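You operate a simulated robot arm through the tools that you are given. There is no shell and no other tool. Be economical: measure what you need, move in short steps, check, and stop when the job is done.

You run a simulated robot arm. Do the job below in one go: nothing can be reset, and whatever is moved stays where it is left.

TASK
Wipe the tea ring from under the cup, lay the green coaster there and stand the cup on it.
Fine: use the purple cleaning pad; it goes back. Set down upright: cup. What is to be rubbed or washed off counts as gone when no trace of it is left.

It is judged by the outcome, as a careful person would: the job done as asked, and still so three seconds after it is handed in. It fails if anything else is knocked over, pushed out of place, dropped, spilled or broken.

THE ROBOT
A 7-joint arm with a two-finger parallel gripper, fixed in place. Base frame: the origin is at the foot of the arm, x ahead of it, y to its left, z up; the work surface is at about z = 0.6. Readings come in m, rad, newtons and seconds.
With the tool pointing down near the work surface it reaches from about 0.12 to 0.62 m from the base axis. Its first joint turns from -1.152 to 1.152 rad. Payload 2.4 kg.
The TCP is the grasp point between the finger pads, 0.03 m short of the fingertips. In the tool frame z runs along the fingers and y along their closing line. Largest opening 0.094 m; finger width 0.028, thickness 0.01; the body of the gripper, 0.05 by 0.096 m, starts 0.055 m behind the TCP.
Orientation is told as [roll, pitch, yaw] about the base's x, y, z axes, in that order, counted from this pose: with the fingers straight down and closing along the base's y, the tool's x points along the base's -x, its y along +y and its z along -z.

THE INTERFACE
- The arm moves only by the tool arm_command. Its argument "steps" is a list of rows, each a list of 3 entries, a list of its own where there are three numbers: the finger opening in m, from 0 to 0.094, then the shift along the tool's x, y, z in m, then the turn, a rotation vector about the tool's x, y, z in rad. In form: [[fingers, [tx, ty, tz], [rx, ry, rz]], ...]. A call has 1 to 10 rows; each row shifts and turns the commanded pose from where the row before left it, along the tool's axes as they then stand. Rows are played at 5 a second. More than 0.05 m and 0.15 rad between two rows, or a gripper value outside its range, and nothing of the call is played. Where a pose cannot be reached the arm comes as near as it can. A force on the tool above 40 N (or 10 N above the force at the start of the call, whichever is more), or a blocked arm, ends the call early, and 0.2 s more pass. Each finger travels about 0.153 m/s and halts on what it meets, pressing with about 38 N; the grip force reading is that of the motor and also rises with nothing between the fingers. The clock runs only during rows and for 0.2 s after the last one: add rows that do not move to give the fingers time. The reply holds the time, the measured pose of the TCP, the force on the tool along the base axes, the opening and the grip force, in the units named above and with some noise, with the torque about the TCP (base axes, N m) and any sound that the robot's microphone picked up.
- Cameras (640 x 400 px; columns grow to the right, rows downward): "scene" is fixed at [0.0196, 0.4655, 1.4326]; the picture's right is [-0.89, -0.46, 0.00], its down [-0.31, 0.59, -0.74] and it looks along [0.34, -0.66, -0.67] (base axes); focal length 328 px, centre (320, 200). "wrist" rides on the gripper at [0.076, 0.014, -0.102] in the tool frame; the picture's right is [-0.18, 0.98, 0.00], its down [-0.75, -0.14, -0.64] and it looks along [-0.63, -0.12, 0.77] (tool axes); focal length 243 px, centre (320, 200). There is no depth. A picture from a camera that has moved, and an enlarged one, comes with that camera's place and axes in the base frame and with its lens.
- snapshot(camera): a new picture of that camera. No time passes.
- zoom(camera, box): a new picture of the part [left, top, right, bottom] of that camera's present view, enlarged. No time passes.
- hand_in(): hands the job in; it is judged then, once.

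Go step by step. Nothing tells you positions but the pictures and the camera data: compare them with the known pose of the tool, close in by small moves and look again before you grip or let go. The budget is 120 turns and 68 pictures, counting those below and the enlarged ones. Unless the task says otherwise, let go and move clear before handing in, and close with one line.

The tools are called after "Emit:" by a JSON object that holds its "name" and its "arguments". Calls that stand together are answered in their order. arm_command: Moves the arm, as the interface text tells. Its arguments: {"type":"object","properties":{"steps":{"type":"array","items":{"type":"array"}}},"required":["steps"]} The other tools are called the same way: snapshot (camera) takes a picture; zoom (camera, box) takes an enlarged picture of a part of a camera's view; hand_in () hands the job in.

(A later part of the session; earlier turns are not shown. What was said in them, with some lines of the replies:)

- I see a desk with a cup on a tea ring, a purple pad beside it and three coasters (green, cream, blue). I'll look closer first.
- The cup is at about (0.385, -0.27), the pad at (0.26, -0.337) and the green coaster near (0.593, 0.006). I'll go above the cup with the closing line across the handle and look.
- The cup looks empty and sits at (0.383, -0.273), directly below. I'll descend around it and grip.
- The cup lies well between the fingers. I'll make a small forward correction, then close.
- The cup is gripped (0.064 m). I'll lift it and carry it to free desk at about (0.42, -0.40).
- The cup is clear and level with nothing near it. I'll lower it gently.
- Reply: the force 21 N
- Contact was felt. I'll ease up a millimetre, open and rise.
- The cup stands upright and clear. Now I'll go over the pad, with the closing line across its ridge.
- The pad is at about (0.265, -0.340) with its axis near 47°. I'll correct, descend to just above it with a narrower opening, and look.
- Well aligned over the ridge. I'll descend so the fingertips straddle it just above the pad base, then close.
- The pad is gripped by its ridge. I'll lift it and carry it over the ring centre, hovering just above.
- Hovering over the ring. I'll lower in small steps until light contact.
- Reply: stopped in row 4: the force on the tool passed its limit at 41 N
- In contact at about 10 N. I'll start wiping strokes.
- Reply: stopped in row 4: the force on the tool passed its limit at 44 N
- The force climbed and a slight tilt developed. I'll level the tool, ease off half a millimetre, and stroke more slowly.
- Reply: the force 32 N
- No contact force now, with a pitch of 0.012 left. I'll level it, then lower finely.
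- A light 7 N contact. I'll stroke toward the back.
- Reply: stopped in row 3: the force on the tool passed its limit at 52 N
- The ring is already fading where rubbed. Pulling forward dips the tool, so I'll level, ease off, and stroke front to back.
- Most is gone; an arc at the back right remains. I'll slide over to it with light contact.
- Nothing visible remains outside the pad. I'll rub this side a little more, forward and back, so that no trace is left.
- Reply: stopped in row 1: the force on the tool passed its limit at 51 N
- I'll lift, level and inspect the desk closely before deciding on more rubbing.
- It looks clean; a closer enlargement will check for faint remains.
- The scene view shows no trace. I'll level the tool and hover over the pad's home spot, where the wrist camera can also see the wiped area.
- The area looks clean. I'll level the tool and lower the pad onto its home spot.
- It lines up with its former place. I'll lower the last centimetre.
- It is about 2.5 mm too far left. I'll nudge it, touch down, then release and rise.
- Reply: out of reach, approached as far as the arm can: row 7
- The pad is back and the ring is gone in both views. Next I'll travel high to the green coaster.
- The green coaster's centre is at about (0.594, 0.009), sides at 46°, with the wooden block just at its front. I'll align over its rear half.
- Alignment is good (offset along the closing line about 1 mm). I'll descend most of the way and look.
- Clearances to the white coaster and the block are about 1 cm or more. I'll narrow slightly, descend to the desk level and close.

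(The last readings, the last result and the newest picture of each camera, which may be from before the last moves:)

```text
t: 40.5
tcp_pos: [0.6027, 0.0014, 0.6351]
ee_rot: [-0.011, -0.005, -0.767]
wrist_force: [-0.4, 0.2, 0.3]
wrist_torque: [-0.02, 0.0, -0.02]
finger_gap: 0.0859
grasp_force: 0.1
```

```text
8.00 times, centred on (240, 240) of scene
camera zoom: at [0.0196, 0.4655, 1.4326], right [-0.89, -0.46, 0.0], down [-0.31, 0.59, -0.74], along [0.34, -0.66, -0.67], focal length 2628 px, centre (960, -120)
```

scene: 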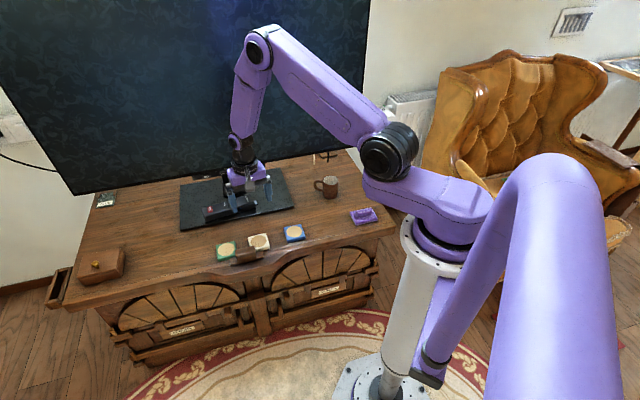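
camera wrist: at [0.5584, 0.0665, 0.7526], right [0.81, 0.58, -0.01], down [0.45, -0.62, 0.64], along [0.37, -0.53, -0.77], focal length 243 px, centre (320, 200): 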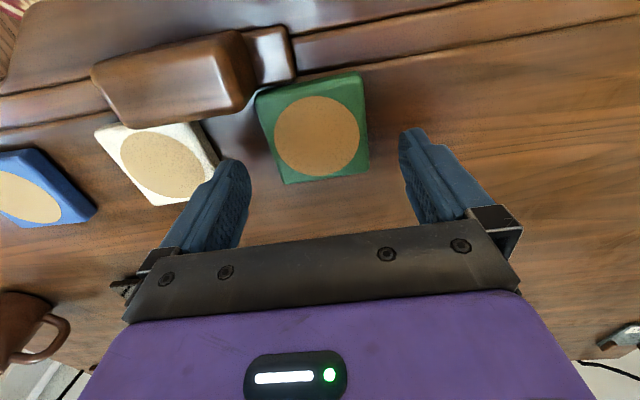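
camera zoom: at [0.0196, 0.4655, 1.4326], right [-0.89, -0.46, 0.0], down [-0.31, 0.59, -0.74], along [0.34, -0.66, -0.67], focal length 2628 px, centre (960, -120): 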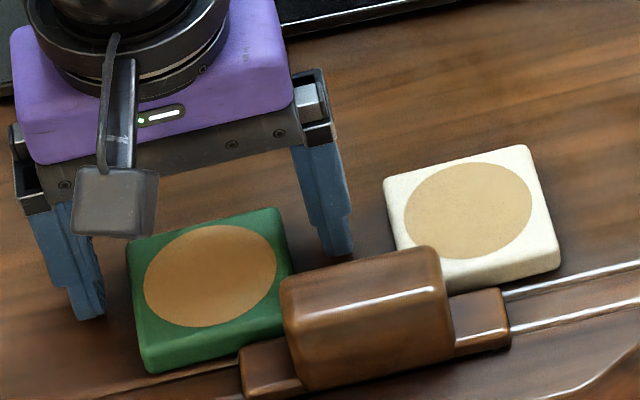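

Both fingers straddle the coaster. I'll level, go down another 2.5 mm and close.

Emit:
{"name": "arm_command", "arguments": {"steps": [[0.086, [0, 0, 0.0025], [-0.0044, 0.0112, 0]], [0.07, [0, 0, 0], [0, 0, 0]], [0.055, [0, 0, 0], [0, 0, 0]], [0.045, [0, 0, 0], [0, 0, 0]], [0.045, [0, 0, 0], [0, 0, 0]]]}}

Emit:
{"name": "zoom", "arguments": {"camera": "scene", "box": [200, 215, 280, 265]}}

```text
t: 41.7
tcp_pos: [0.6025, 0.0013, 0.6334]
ee_rot: [-0.008, 0.007, -0.767]
wrist_force: [0.3, 1.0, 0.5]
wrist_torque: [0.01, -0.01, 0.02]
finger_gap: 0.0608
grasp_force: 37.6
```

```text
8.00 times, centred on (240, 240) of scene
camera zoom: at [0.0196, 0.4655, 1.4326], right [-0.89, -0.46, 0.0], down [-0.31, 0.59, -0.74], along [0.34, -0.66, -0.67], focal length 2628 px, centre (960, -120)
```

zoom: 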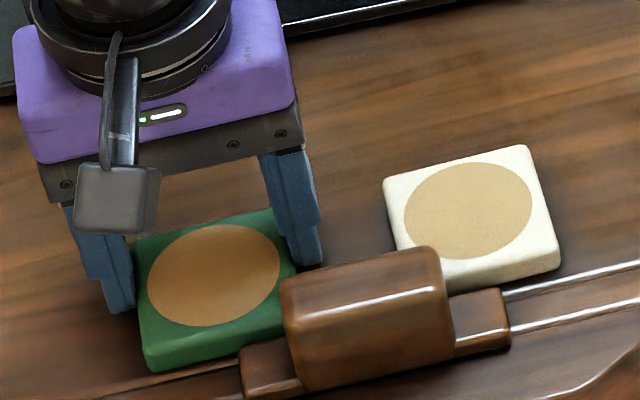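

The coaster is gripped (0.061 m). I'll lift it straight up and check.

Emit:
{"name": "arm_command", "arguments": {"steps": [[0.045, [0, 0, -0.02], [0, 0, 0]], [0.045, [0, 0, -0.03], [0, 0, 0]], [0.045, [0, 0, -0.02], [-0.0107, 0.0005, 0]], [0.045, [0, 0, 0], [0, 0, 0]]]}}

Emit:
{"name": "snapshot", "arguments": {"camera": "wrist"}}

```text
t: 42.7
tcp_pos: [0.603, 0.0004, 0.7024]
ee_rot: [0.004, 0.004, -0.764]
wrist_force: [0.1, -0.6, -0.6]
wrist_torque: [0.02, 0.01, -0.02]
finger_gap: 0.0608
grasp_force: 38.0
```

```text
30 pictures are left
camera wrist: at [0.5591, 0.0629, 0.8053], right [0.81, 0.58, 0.0], down [0.45, -0.63, 0.64], along [0.37, -0.52, -0.77], focal length 243 px, centre (320, 200)
```

wrist: 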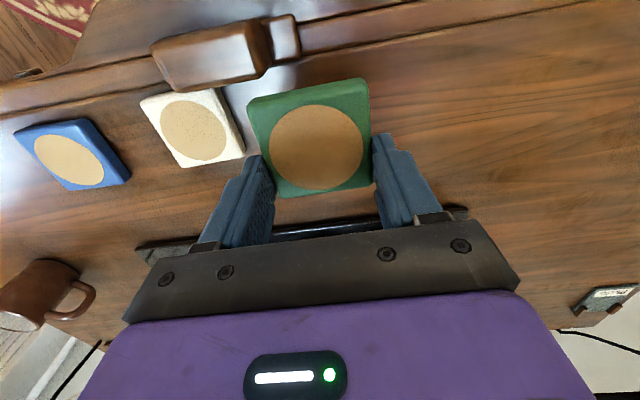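

The coaster is held level. I'll carry it along the desk to the wiped spot.

Emit:
{"name": "arm_command", "arguments": {"steps": [[0.045, [-0.0055, -0.0387, 0], [0, 0, 0]], [0.045, [-0.0055, -0.0387, 0], [0, 0, 0]], [0.045, [-0.0055, -0.0387, 0], [0, 0, 0]], [0.045, [-0.0055, -0.0387, 0], [0, 0, 0]], [0.045, [-0.0055, -0.0387, 0], [0, 0, 0]], [0.045, [-0.0055, -0.0387, 0], [0, 0, 0]], [0.045, [-0.0055, -0.0387, 0], [0, 0, 0]], [0.045, [-0.0055, -0.0387, 0], [0, 0, 0]], [0.045, [-0.0055, -0.0387, 0], [0, 0, 0]], [0.045, [0, 0, 0], [0, 0, 0]]]}}

Emit:
{"name": "zoom", "arguments": {"camera": "scene", "box": [240, 140, 400, 240]}}

Emit:
{"name": "snapshot", "arguments": {"camera": "wrist"}}

```text
t: 44.9
tcp_pos: [0.3979, -0.2871, 0.7048]
ee_rot: [0.004, 0.006, -0.765]
wrist_force: [0.2, 1.3, 1.2]
wrist_torque: [0.02, 0.02, 0.0]
finger_gap: 0.0606
grasp_force: 38.8
```

```text
4.00 times, centred on (320, 190) of scene
camera zoom: at [0.0196, 0.4654, 1.4326], right [-0.89, -0.46, 0.0], down [-0.31, 0.59, -0.74], along [0.34, -0.66, -0.67], focal length 1314 px, centre (320, 240)
```

zoom: 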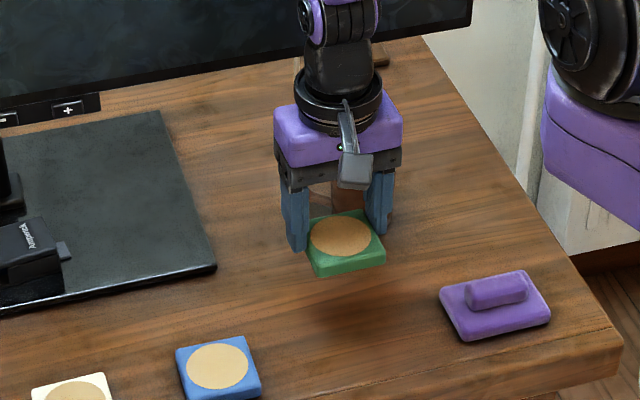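

```text
28 pictures are left
camera wrist: at [0.3533, -0.225, 0.8078], right [0.81, 0.58, 0.0], down [0.45, -0.63, 0.64], along [0.37, -0.52, -0.77], focal length 243 px, centre (320, 200)
```

wrist: 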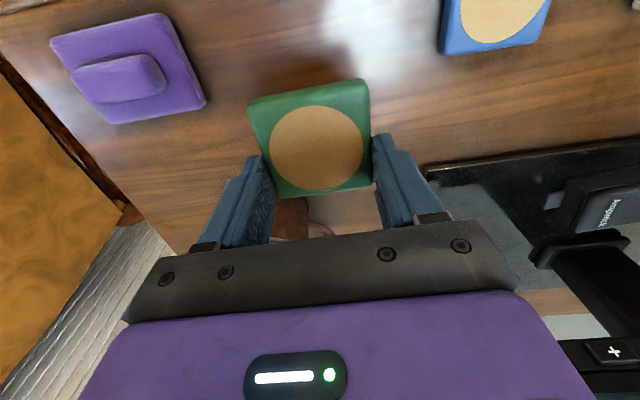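

The coaster hovers over the spot. I'll lower it with a small correction.

Emit:
{"name": "arm_command", "arguments": {"steps": [[0.045, [0.0028, 0.0029, 0.025], [-0.0013, -0.007, 0]], [0.045, [0, 0, 0.025], [0, 0, 0]], [0.045, [0, 0, 0.014], [0, 0, 0]], [0.045, [0, 0, 0.004], [0, 0, 0]], [0.045, [0, 0, 0], [0, 0, 0]]]}}

Emit:
{"name": "zoom", "arguments": {"camera": "scene", "box": [280, 175, 376, 235]}}

```text
t: 46.1
tcp_pos: [0.3992, -0.2797, 0.6354]
ee_rot: [0.005, -0.002, -0.766]
wrist_force: [-0.3, -0.7, -0.5]
wrist_torque: [-0.01, 0.0, 0.01]
finger_gap: 0.0607
grasp_force: 37.9
```

```text
6.67 times, centred on (328, 205) of scene
camera zoom: at [0.0196, 0.4655, 1.4326], right [-0.89, -0.46, 0.0], down [-0.31, 0.59, -0.74], along [0.34, -0.66, -0.67], focal length 2190 px, centre (267, 167)
```

zoom: 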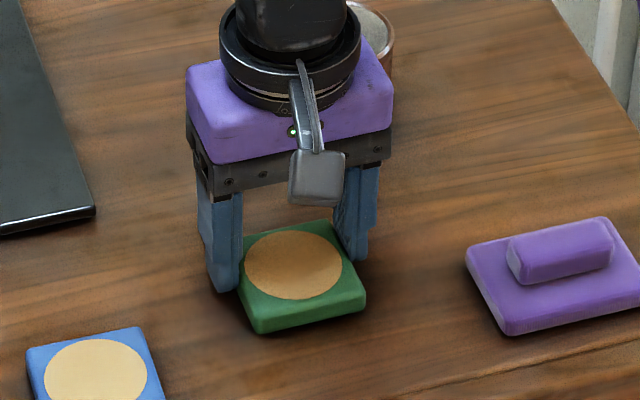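

It sits over the former ring centre within about 2–3 mm. I'll touch down.

Emit:
{"name": "arm_command", "arguments": {"steps": [[0.045, [0, 0, 0.001], [0, 0, 0]], [0.045, [0, 0, 0.0007], [0, 0, 0]], [0.045, [0, 0, 0], [0, 0, 0]]]}}

```text
t: 46.9
tcp_pos: [0.3973, -0.2799, 0.6342]
ee_rot: [0.005, -0.002, -0.767]
wrist_force: [-1.3, 0.7, 4.4]
wrist_torque: [0.06, 0.2, -0.07]
finger_gap: 0.0609
grasp_force: 37.8
```

Contact felt. I'll release and rise.

Emit:
{"name": "arm_command", "arguments": {"steps": [[0.07, [0, 0, 0], [0, 0, 0]], [0.09, [0, 0, 0], [0, 0, 0]], [0.09, [0, 0, 0], [0, 0, 0]], [0.09, [0, 0, -0.04], [0, 0, 0]], [0.09, [0, 0, -0.04], [0, 0, 0]], [0.094, [0, 0, -0.04], [0, 0, 0]], [0.094, [0, 0, 0], [0, 0, 0]]]}}

Emit:
{"name": "zoom", "arguments": {"camera": "scene", "box": [280, 175, 376, 235]}}

Emit:
{"name": "snapshot", "arguments": {"camera": "wrist"}}

```text
t: 48.5
tcp_pos: [0.396, -0.2769, 0.7528]
ee_rot: [0.007, -0.002, -0.767]
wrist_force: [1.1, 0.5, 0.2]
wrist_torque: [0.01, 0.0, -0.02]
finger_gap: 0.094
grasp_force: 0.0
```

```text
6.67 times, centred on (328, 205) of scene
camera zoom: at [0.0196, 0.4655, 1.4326], right [-0.89, -0.46, 0.0], down [-0.31, 0.59, -0.74], along [0.34, -0.66, -0.67], focal length 2190 px, centre (267, 167)
```

zoom: 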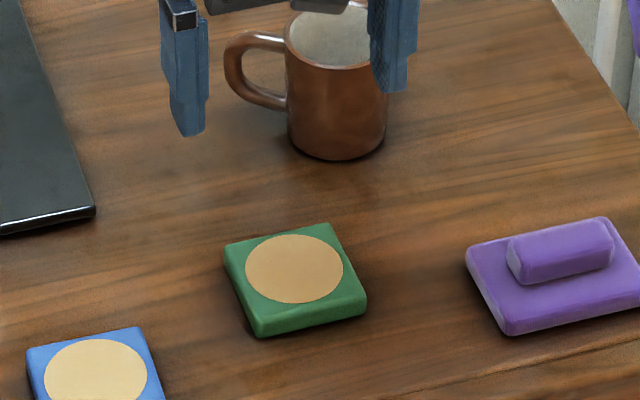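

```text
25 pictures are left
camera wrist: at [0.3511, -0.215, 0.8548], right [0.81, 0.58, 0.01], down [0.44, -0.63, 0.64], along [0.38, -0.52, -0.77], focal length 243 px, centre (320, 200)
```

wrist: 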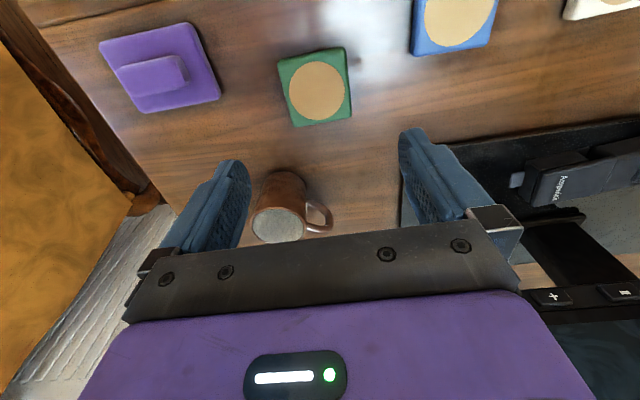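

The green coaster lies flat at about (0.387, -0.273). Now I'll go back above the cup with the earlier grip orientation.

Emit:
{"name": "arm_command", "arguments": {"steps": [[0.094, [0, 0, -0.02], [0, 0, -0.148]], [0.094, [0, 0, 0], [0, 0, -0.148]], [0.094, [0, 0, 0], [0, 0, -0.148]], [0.094, [0, 0, 0], [0, 0, -0.148]], [0.094, [0, 0, 0], [0, 0, -0.148]], [0.094, [0, 0, 0], [0, 0, -0.148]], [0.094, [0, 0, 0], [0, 0, -0.148]], [0.094, [0, 0, 0], [0, 0, -0.148]], [0.094, [0, 0, 0], [0.0056, 0.0047, 0]]]}}

Emit:
{"name": "arm_command", "arguments": {"steps": [[0.094, [0.009, -0.041, 0], [0, 0, 0]], [0.094, [0.009, -0.041, 0], [0, 0, 0]], [0.094, [0.009, -0.041, 0], [0, 0, 0]], [0.094, [0, 0, 0], [0, 0, 0]]]}}

Emit:
{"name": "snapshot", "arguments": {"camera": "wrist"}}

```text
t: 50.5
tcp_pos: [0.3955, -0.2797, 0.773]
ee_rot: [-0.004, 0.001, 0.419]
wrist_force: [-0.1, 0.6, -1.2]
wrist_torque: [0.01, 0.03, 0.0]
finger_gap: 0.0939
grasp_force: 0.1
```

```text
t: 51.5
tcp_pos: [0.4231, -0.4041, 0.7709]
ee_rot: [-0.005, 0.0, 0.42]
wrist_force: [1.2, -0.3, 0.3]
wrist_torque: [-0.01, -0.02, 0.01]
finger_gap: 0.0939
grasp_force: 0.0
```

```text
24 pictures are left
camera wrist: at [0.3487, -0.4204, 0.8737], right [-0.23, 0.97, 0.0], down [0.74, 0.18, 0.64], along [0.63, 0.15, -0.77], focal length 243 px, centre (320, 200)
```

wrist: 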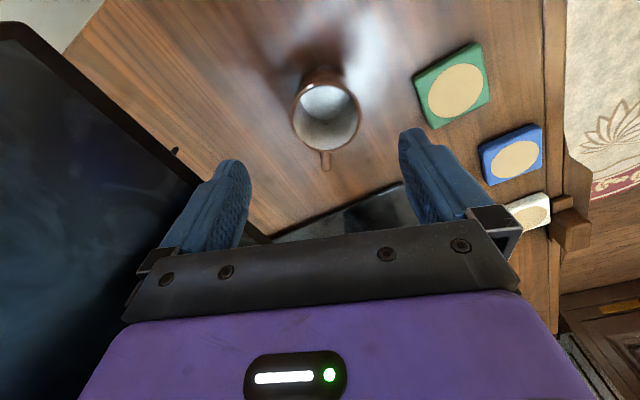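

The cup is right below. I'll descend around it.

Emit:
{"name": "arm_command", "arguments": {"steps": [[0.094, [0.001, 0.004, 0.04], [-0.004, -0.002, 0]], [0.094, [0, 0, 0.04], [0, 0, 0]], [0.094, [0, 0, 0.03], [0, 0, 0]], [0.094, [0, 0, 0.016], [0, 0, 0]], [0.094, [0, 0, 0], [0, 0, 0]]]}}

Emit:
{"name": "snapshot", "arguments": {"camera": "wrist"}}

Emit:
{"name": "zoom", "arguments": {"camera": "scene", "box": [280, 160, 376, 220]}}

```text
t: 52.7
tcp_pos: [0.4184, -0.402, 0.6457]
ee_rot: [-0.002, -0.005, 0.416]
wrist_force: [0.2, 0.4, -0.7]
wrist_torque: [0.0, 0.0, 0.0]
finger_gap: 0.0939
grasp_force: 0.0
```

```text
23 pictures are left
camera wrist: at [0.3431, -0.4196, 0.7488], right [-0.23, 0.97, 0.0], down [0.74, 0.18, 0.64], along [0.63, 0.15, -0.76], focal length 243 px, centre (320, 200)
```

wrist: 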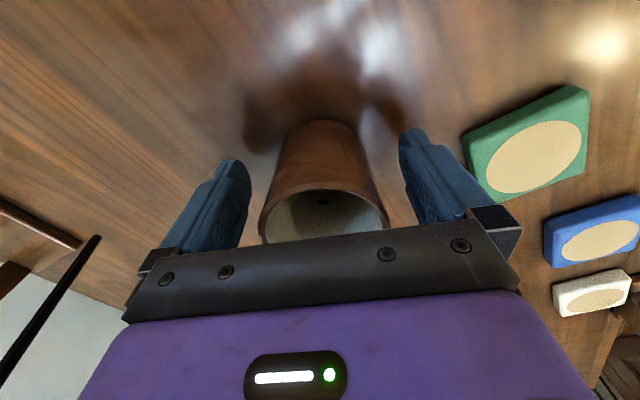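

```text
6.67 times, centred on (328, 190) of scene
camera zoom: at [0.0196, 0.4655, 1.4326], right [-0.89, -0.46, 0.0], down [-0.31, 0.59, -0.74], along [0.34, -0.66, -0.67], focal length 2190 px, centre (267, 267)
```

zoom: 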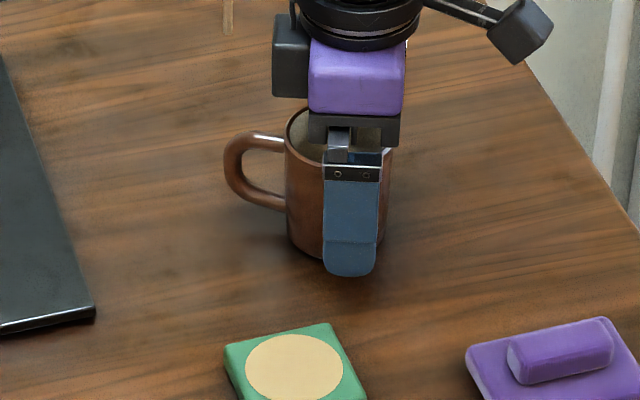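

Well placed. I'll make a small forward shift and grip.

Emit:
{"name": "arm_command", "arguments": {"steps": [[0.094, [-0.003, 0, 0.002], [0, 0.004, 0]], [0.07, [0, 0, 0], [0, 0, 0]], [0.05, [0, 0, 0], [0, 0, 0]], [0.045, [0, 0, 0], [0, 0, 0]], [0.045, [0, 0, 0], [0, 0, 0]]]}}

```text
t: 53.9
tcp_pos: [0.4213, -0.3998, 0.6451]
ee_rot: [-0.002, 0.001, 0.417]
wrist_force: [-0.4, 0.9, 0.8]
wrist_torque: [-0.01, 0.03, 0.01]
finger_gap: 0.0636
grasp_force: 38.2
```

Gripped. I'll lift and carry the cup over the coaster.

Emit:
{"name": "arm_command", "arguments": {"steps": [[0.045, [0, 0, -0.02], [0, 0, 0]], [0.045, [0, 0, -0.025], [0, 0, 0]], [0.045, [-0.0055, 0.032, 0], [0, 0, 0]], [0.045, [-0.0055, 0.032, 0], [0, 0, 0]], [0.045, [-0.0055, 0.032, 0], [0, 0, 0]], [0.045, [-0.0055, 0.032, 0], [0, 0, 0]], [0.045, [0, 0, 0.018], [0, 0, 0]], [0.045, [0, 0, 0], [0, 0, 0]]]}}

Emit:
{"name": "zoom", "arguments": {"camera": "scene", "box": [280, 175, 376, 235]}}

Emit:
{"name": "snapshot", "arguments": {"camera": "wrist"}}

```text
t: 55.7
tcp_pos: [0.3887, -0.2753, 0.6712]
ee_rot: [0.0, 0.002, 0.418]
wrist_force: [0.4, 0.6, -2.2]
wrist_torque: [-0.02, 0.03, -0.02]
finger_gap: 0.0637
grasp_force: 38.0
```

```text
6.67 times, centred on (328, 205) of scene
camera zoom: at [0.0196, 0.4655, 1.4326], right [-0.89, -0.46, 0.0], down [-0.31, 0.59, -0.74], along [0.34, -0.66, -0.67], focal length 2190 px, centre (267, 167)
```

zoom: 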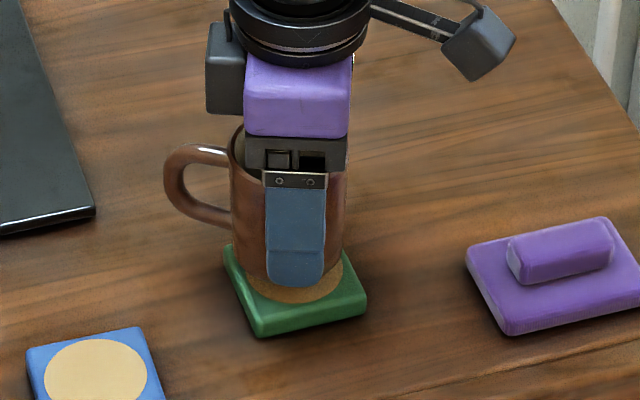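

```text
20 pictures are left
camera wrist: at [0.3135, -0.293, 0.774], right [-0.23, 0.97, 0.0], down [0.75, 0.18, 0.64], along [0.62, 0.15, -0.77], focal length 243 px, centre (320, 200)
```

wrist: 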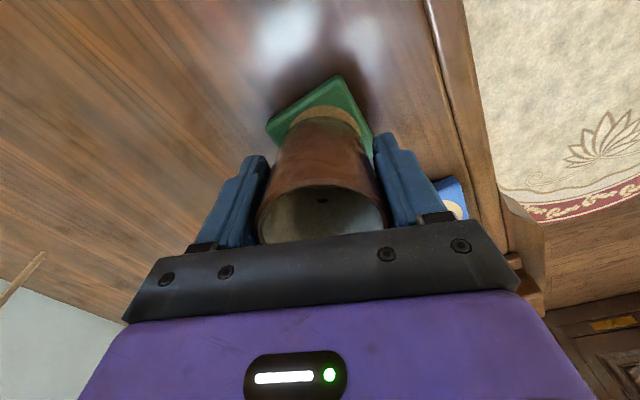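

The cup is about 15 mm above the coaster and nearly centred. I'll nudge 3 mm and lower.

Emit:
{"name": "arm_command", "arguments": {"steps": [[0.045, [0.003, -0.0024, 0.005], [0, 0, 0]], [0.045, [0, 0, 0.005], [0, 0, 0]], [0.045, [0, 0, 0.002], [0, 0, 0]], [0.045, [0, 0, 0], [0, 0, 0]]]}}

Emit:
{"name": "zoom", "arguments": {"camera": "scene", "box": [280, 175, 376, 235]}}

```text
t: 56.7
tcp_pos: [0.3889, -0.2778, 0.6608]
ee_rot: [-0.002, 0.001, 0.417]
wrist_force: [-5.2, 1.7, 16.6]
wrist_torque: [0.1, 0.12, -0.01]
finger_gap: 0.0636
grasp_force: 38.1
```

```text
6.67 times, centred on (328, 205) of scene
camera zoom: at [0.0193, 0.4656, 1.4325], right [-0.89, -0.46, 0.0], down [-0.31, 0.59, -0.74], along [0.35, -0.66, -0.67], focal length 2190 px, centre (267, 167)
```

zoom: 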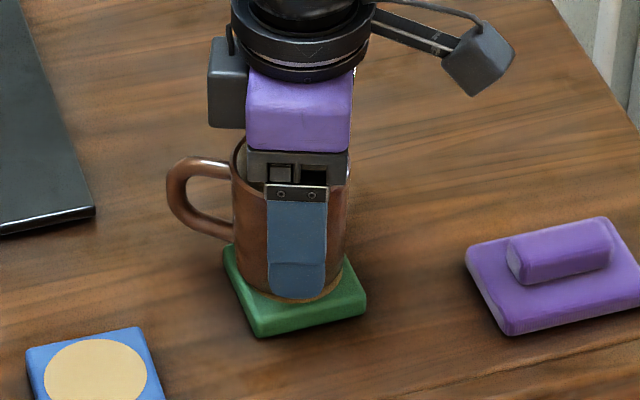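

Contact is felt and the cup sits within the coaster. I'll ease up slightly, open and rise.

Emit:
{"name": "arm_command", "arguments": {"steps": [[0.045, [0, 0, -0.0008], [0, 0, 0]], [0.07, [0, 0, 0], [0, 0, 0]], [0.094, [0, 0, 0], [0, 0, 0]], [0.094, [0, 0, 0], [0, 0, 0]], [0.094, [0, 0, -0.04], [0, 0, 0]], [0.094, [0, 0, -0.045], [0, 0, 0]], [0.094, [0, 0, -0.045], [0, 0, 0]], [0.094, [0.03, 0, -0.03], [0, 0, 0]], [0.094, [0, 0, 0], [0, 0, 0]]]}}

Emit:
{"name": "zoom", "arguments": {"camera": "scene", "box": [280, 175, 376, 235]}}

Emit:
{"name": "snapshot", "arguments": {"camera": "wrist"}}

Emit:
{"name": "snapshot", "arguments": {"camera": "scene"}}

```text
t: 58.7
tcp_pos: [0.3602, -0.2911, 0.817]
ee_rot: [0.0, 0.001, 0.417]
wrist_force: [0.3, 0.4, 0.0]
wrist_torque: [0.02, -0.05, -0.02]
finger_gap: 0.0942
grasp_force: 0.1
```

```text
6.67 times, centred on (328, 205) of scene
camera zoom: at [0.0196, 0.4655, 1.4326], right [-0.89, -0.46, 0.0], down [-0.31, 0.59, -0.74], along [0.34, -0.66, -0.67], focal length 2190 px, centre (267, 167)
```

zoom: 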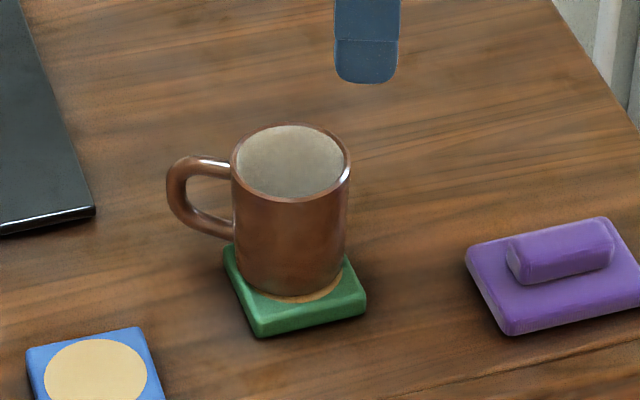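

```text
17 pictures are left
camera wrist: at [0.2855, -0.3083, 0.9205], right [-0.23, 0.97, 0.0], down [0.75, 0.18, 0.64], along [0.62, 0.15, -0.77], focal length 243 px, centre (320, 200)
```

wrist: 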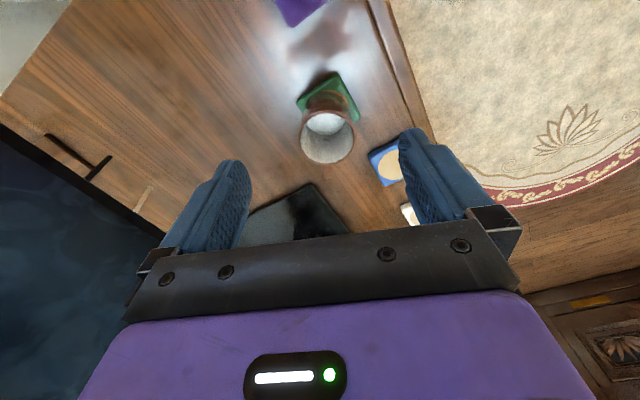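

```text
16 pictures are left
```

scene: 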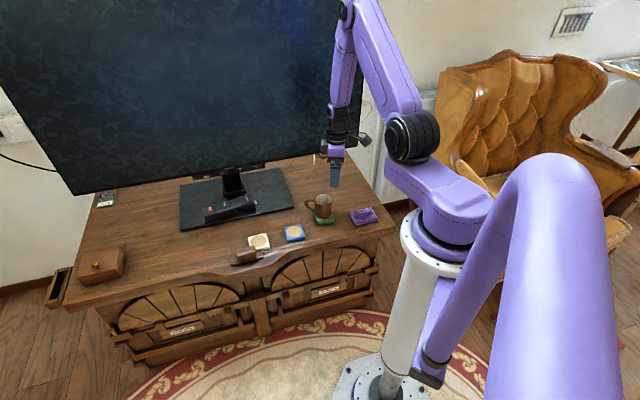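

The cup stands upright on the green coaster, the ring is gone, the pad is back in its place, and the arm is clear. I'm handing in.

Emit:
{"name": "hand_in", "arguments": {}}

```text
The job is handed in.
```

The tea ring is wiped off with no trace visible, the purple pad is back in its place, and the cup stands upright on the green coaster where the ring was.
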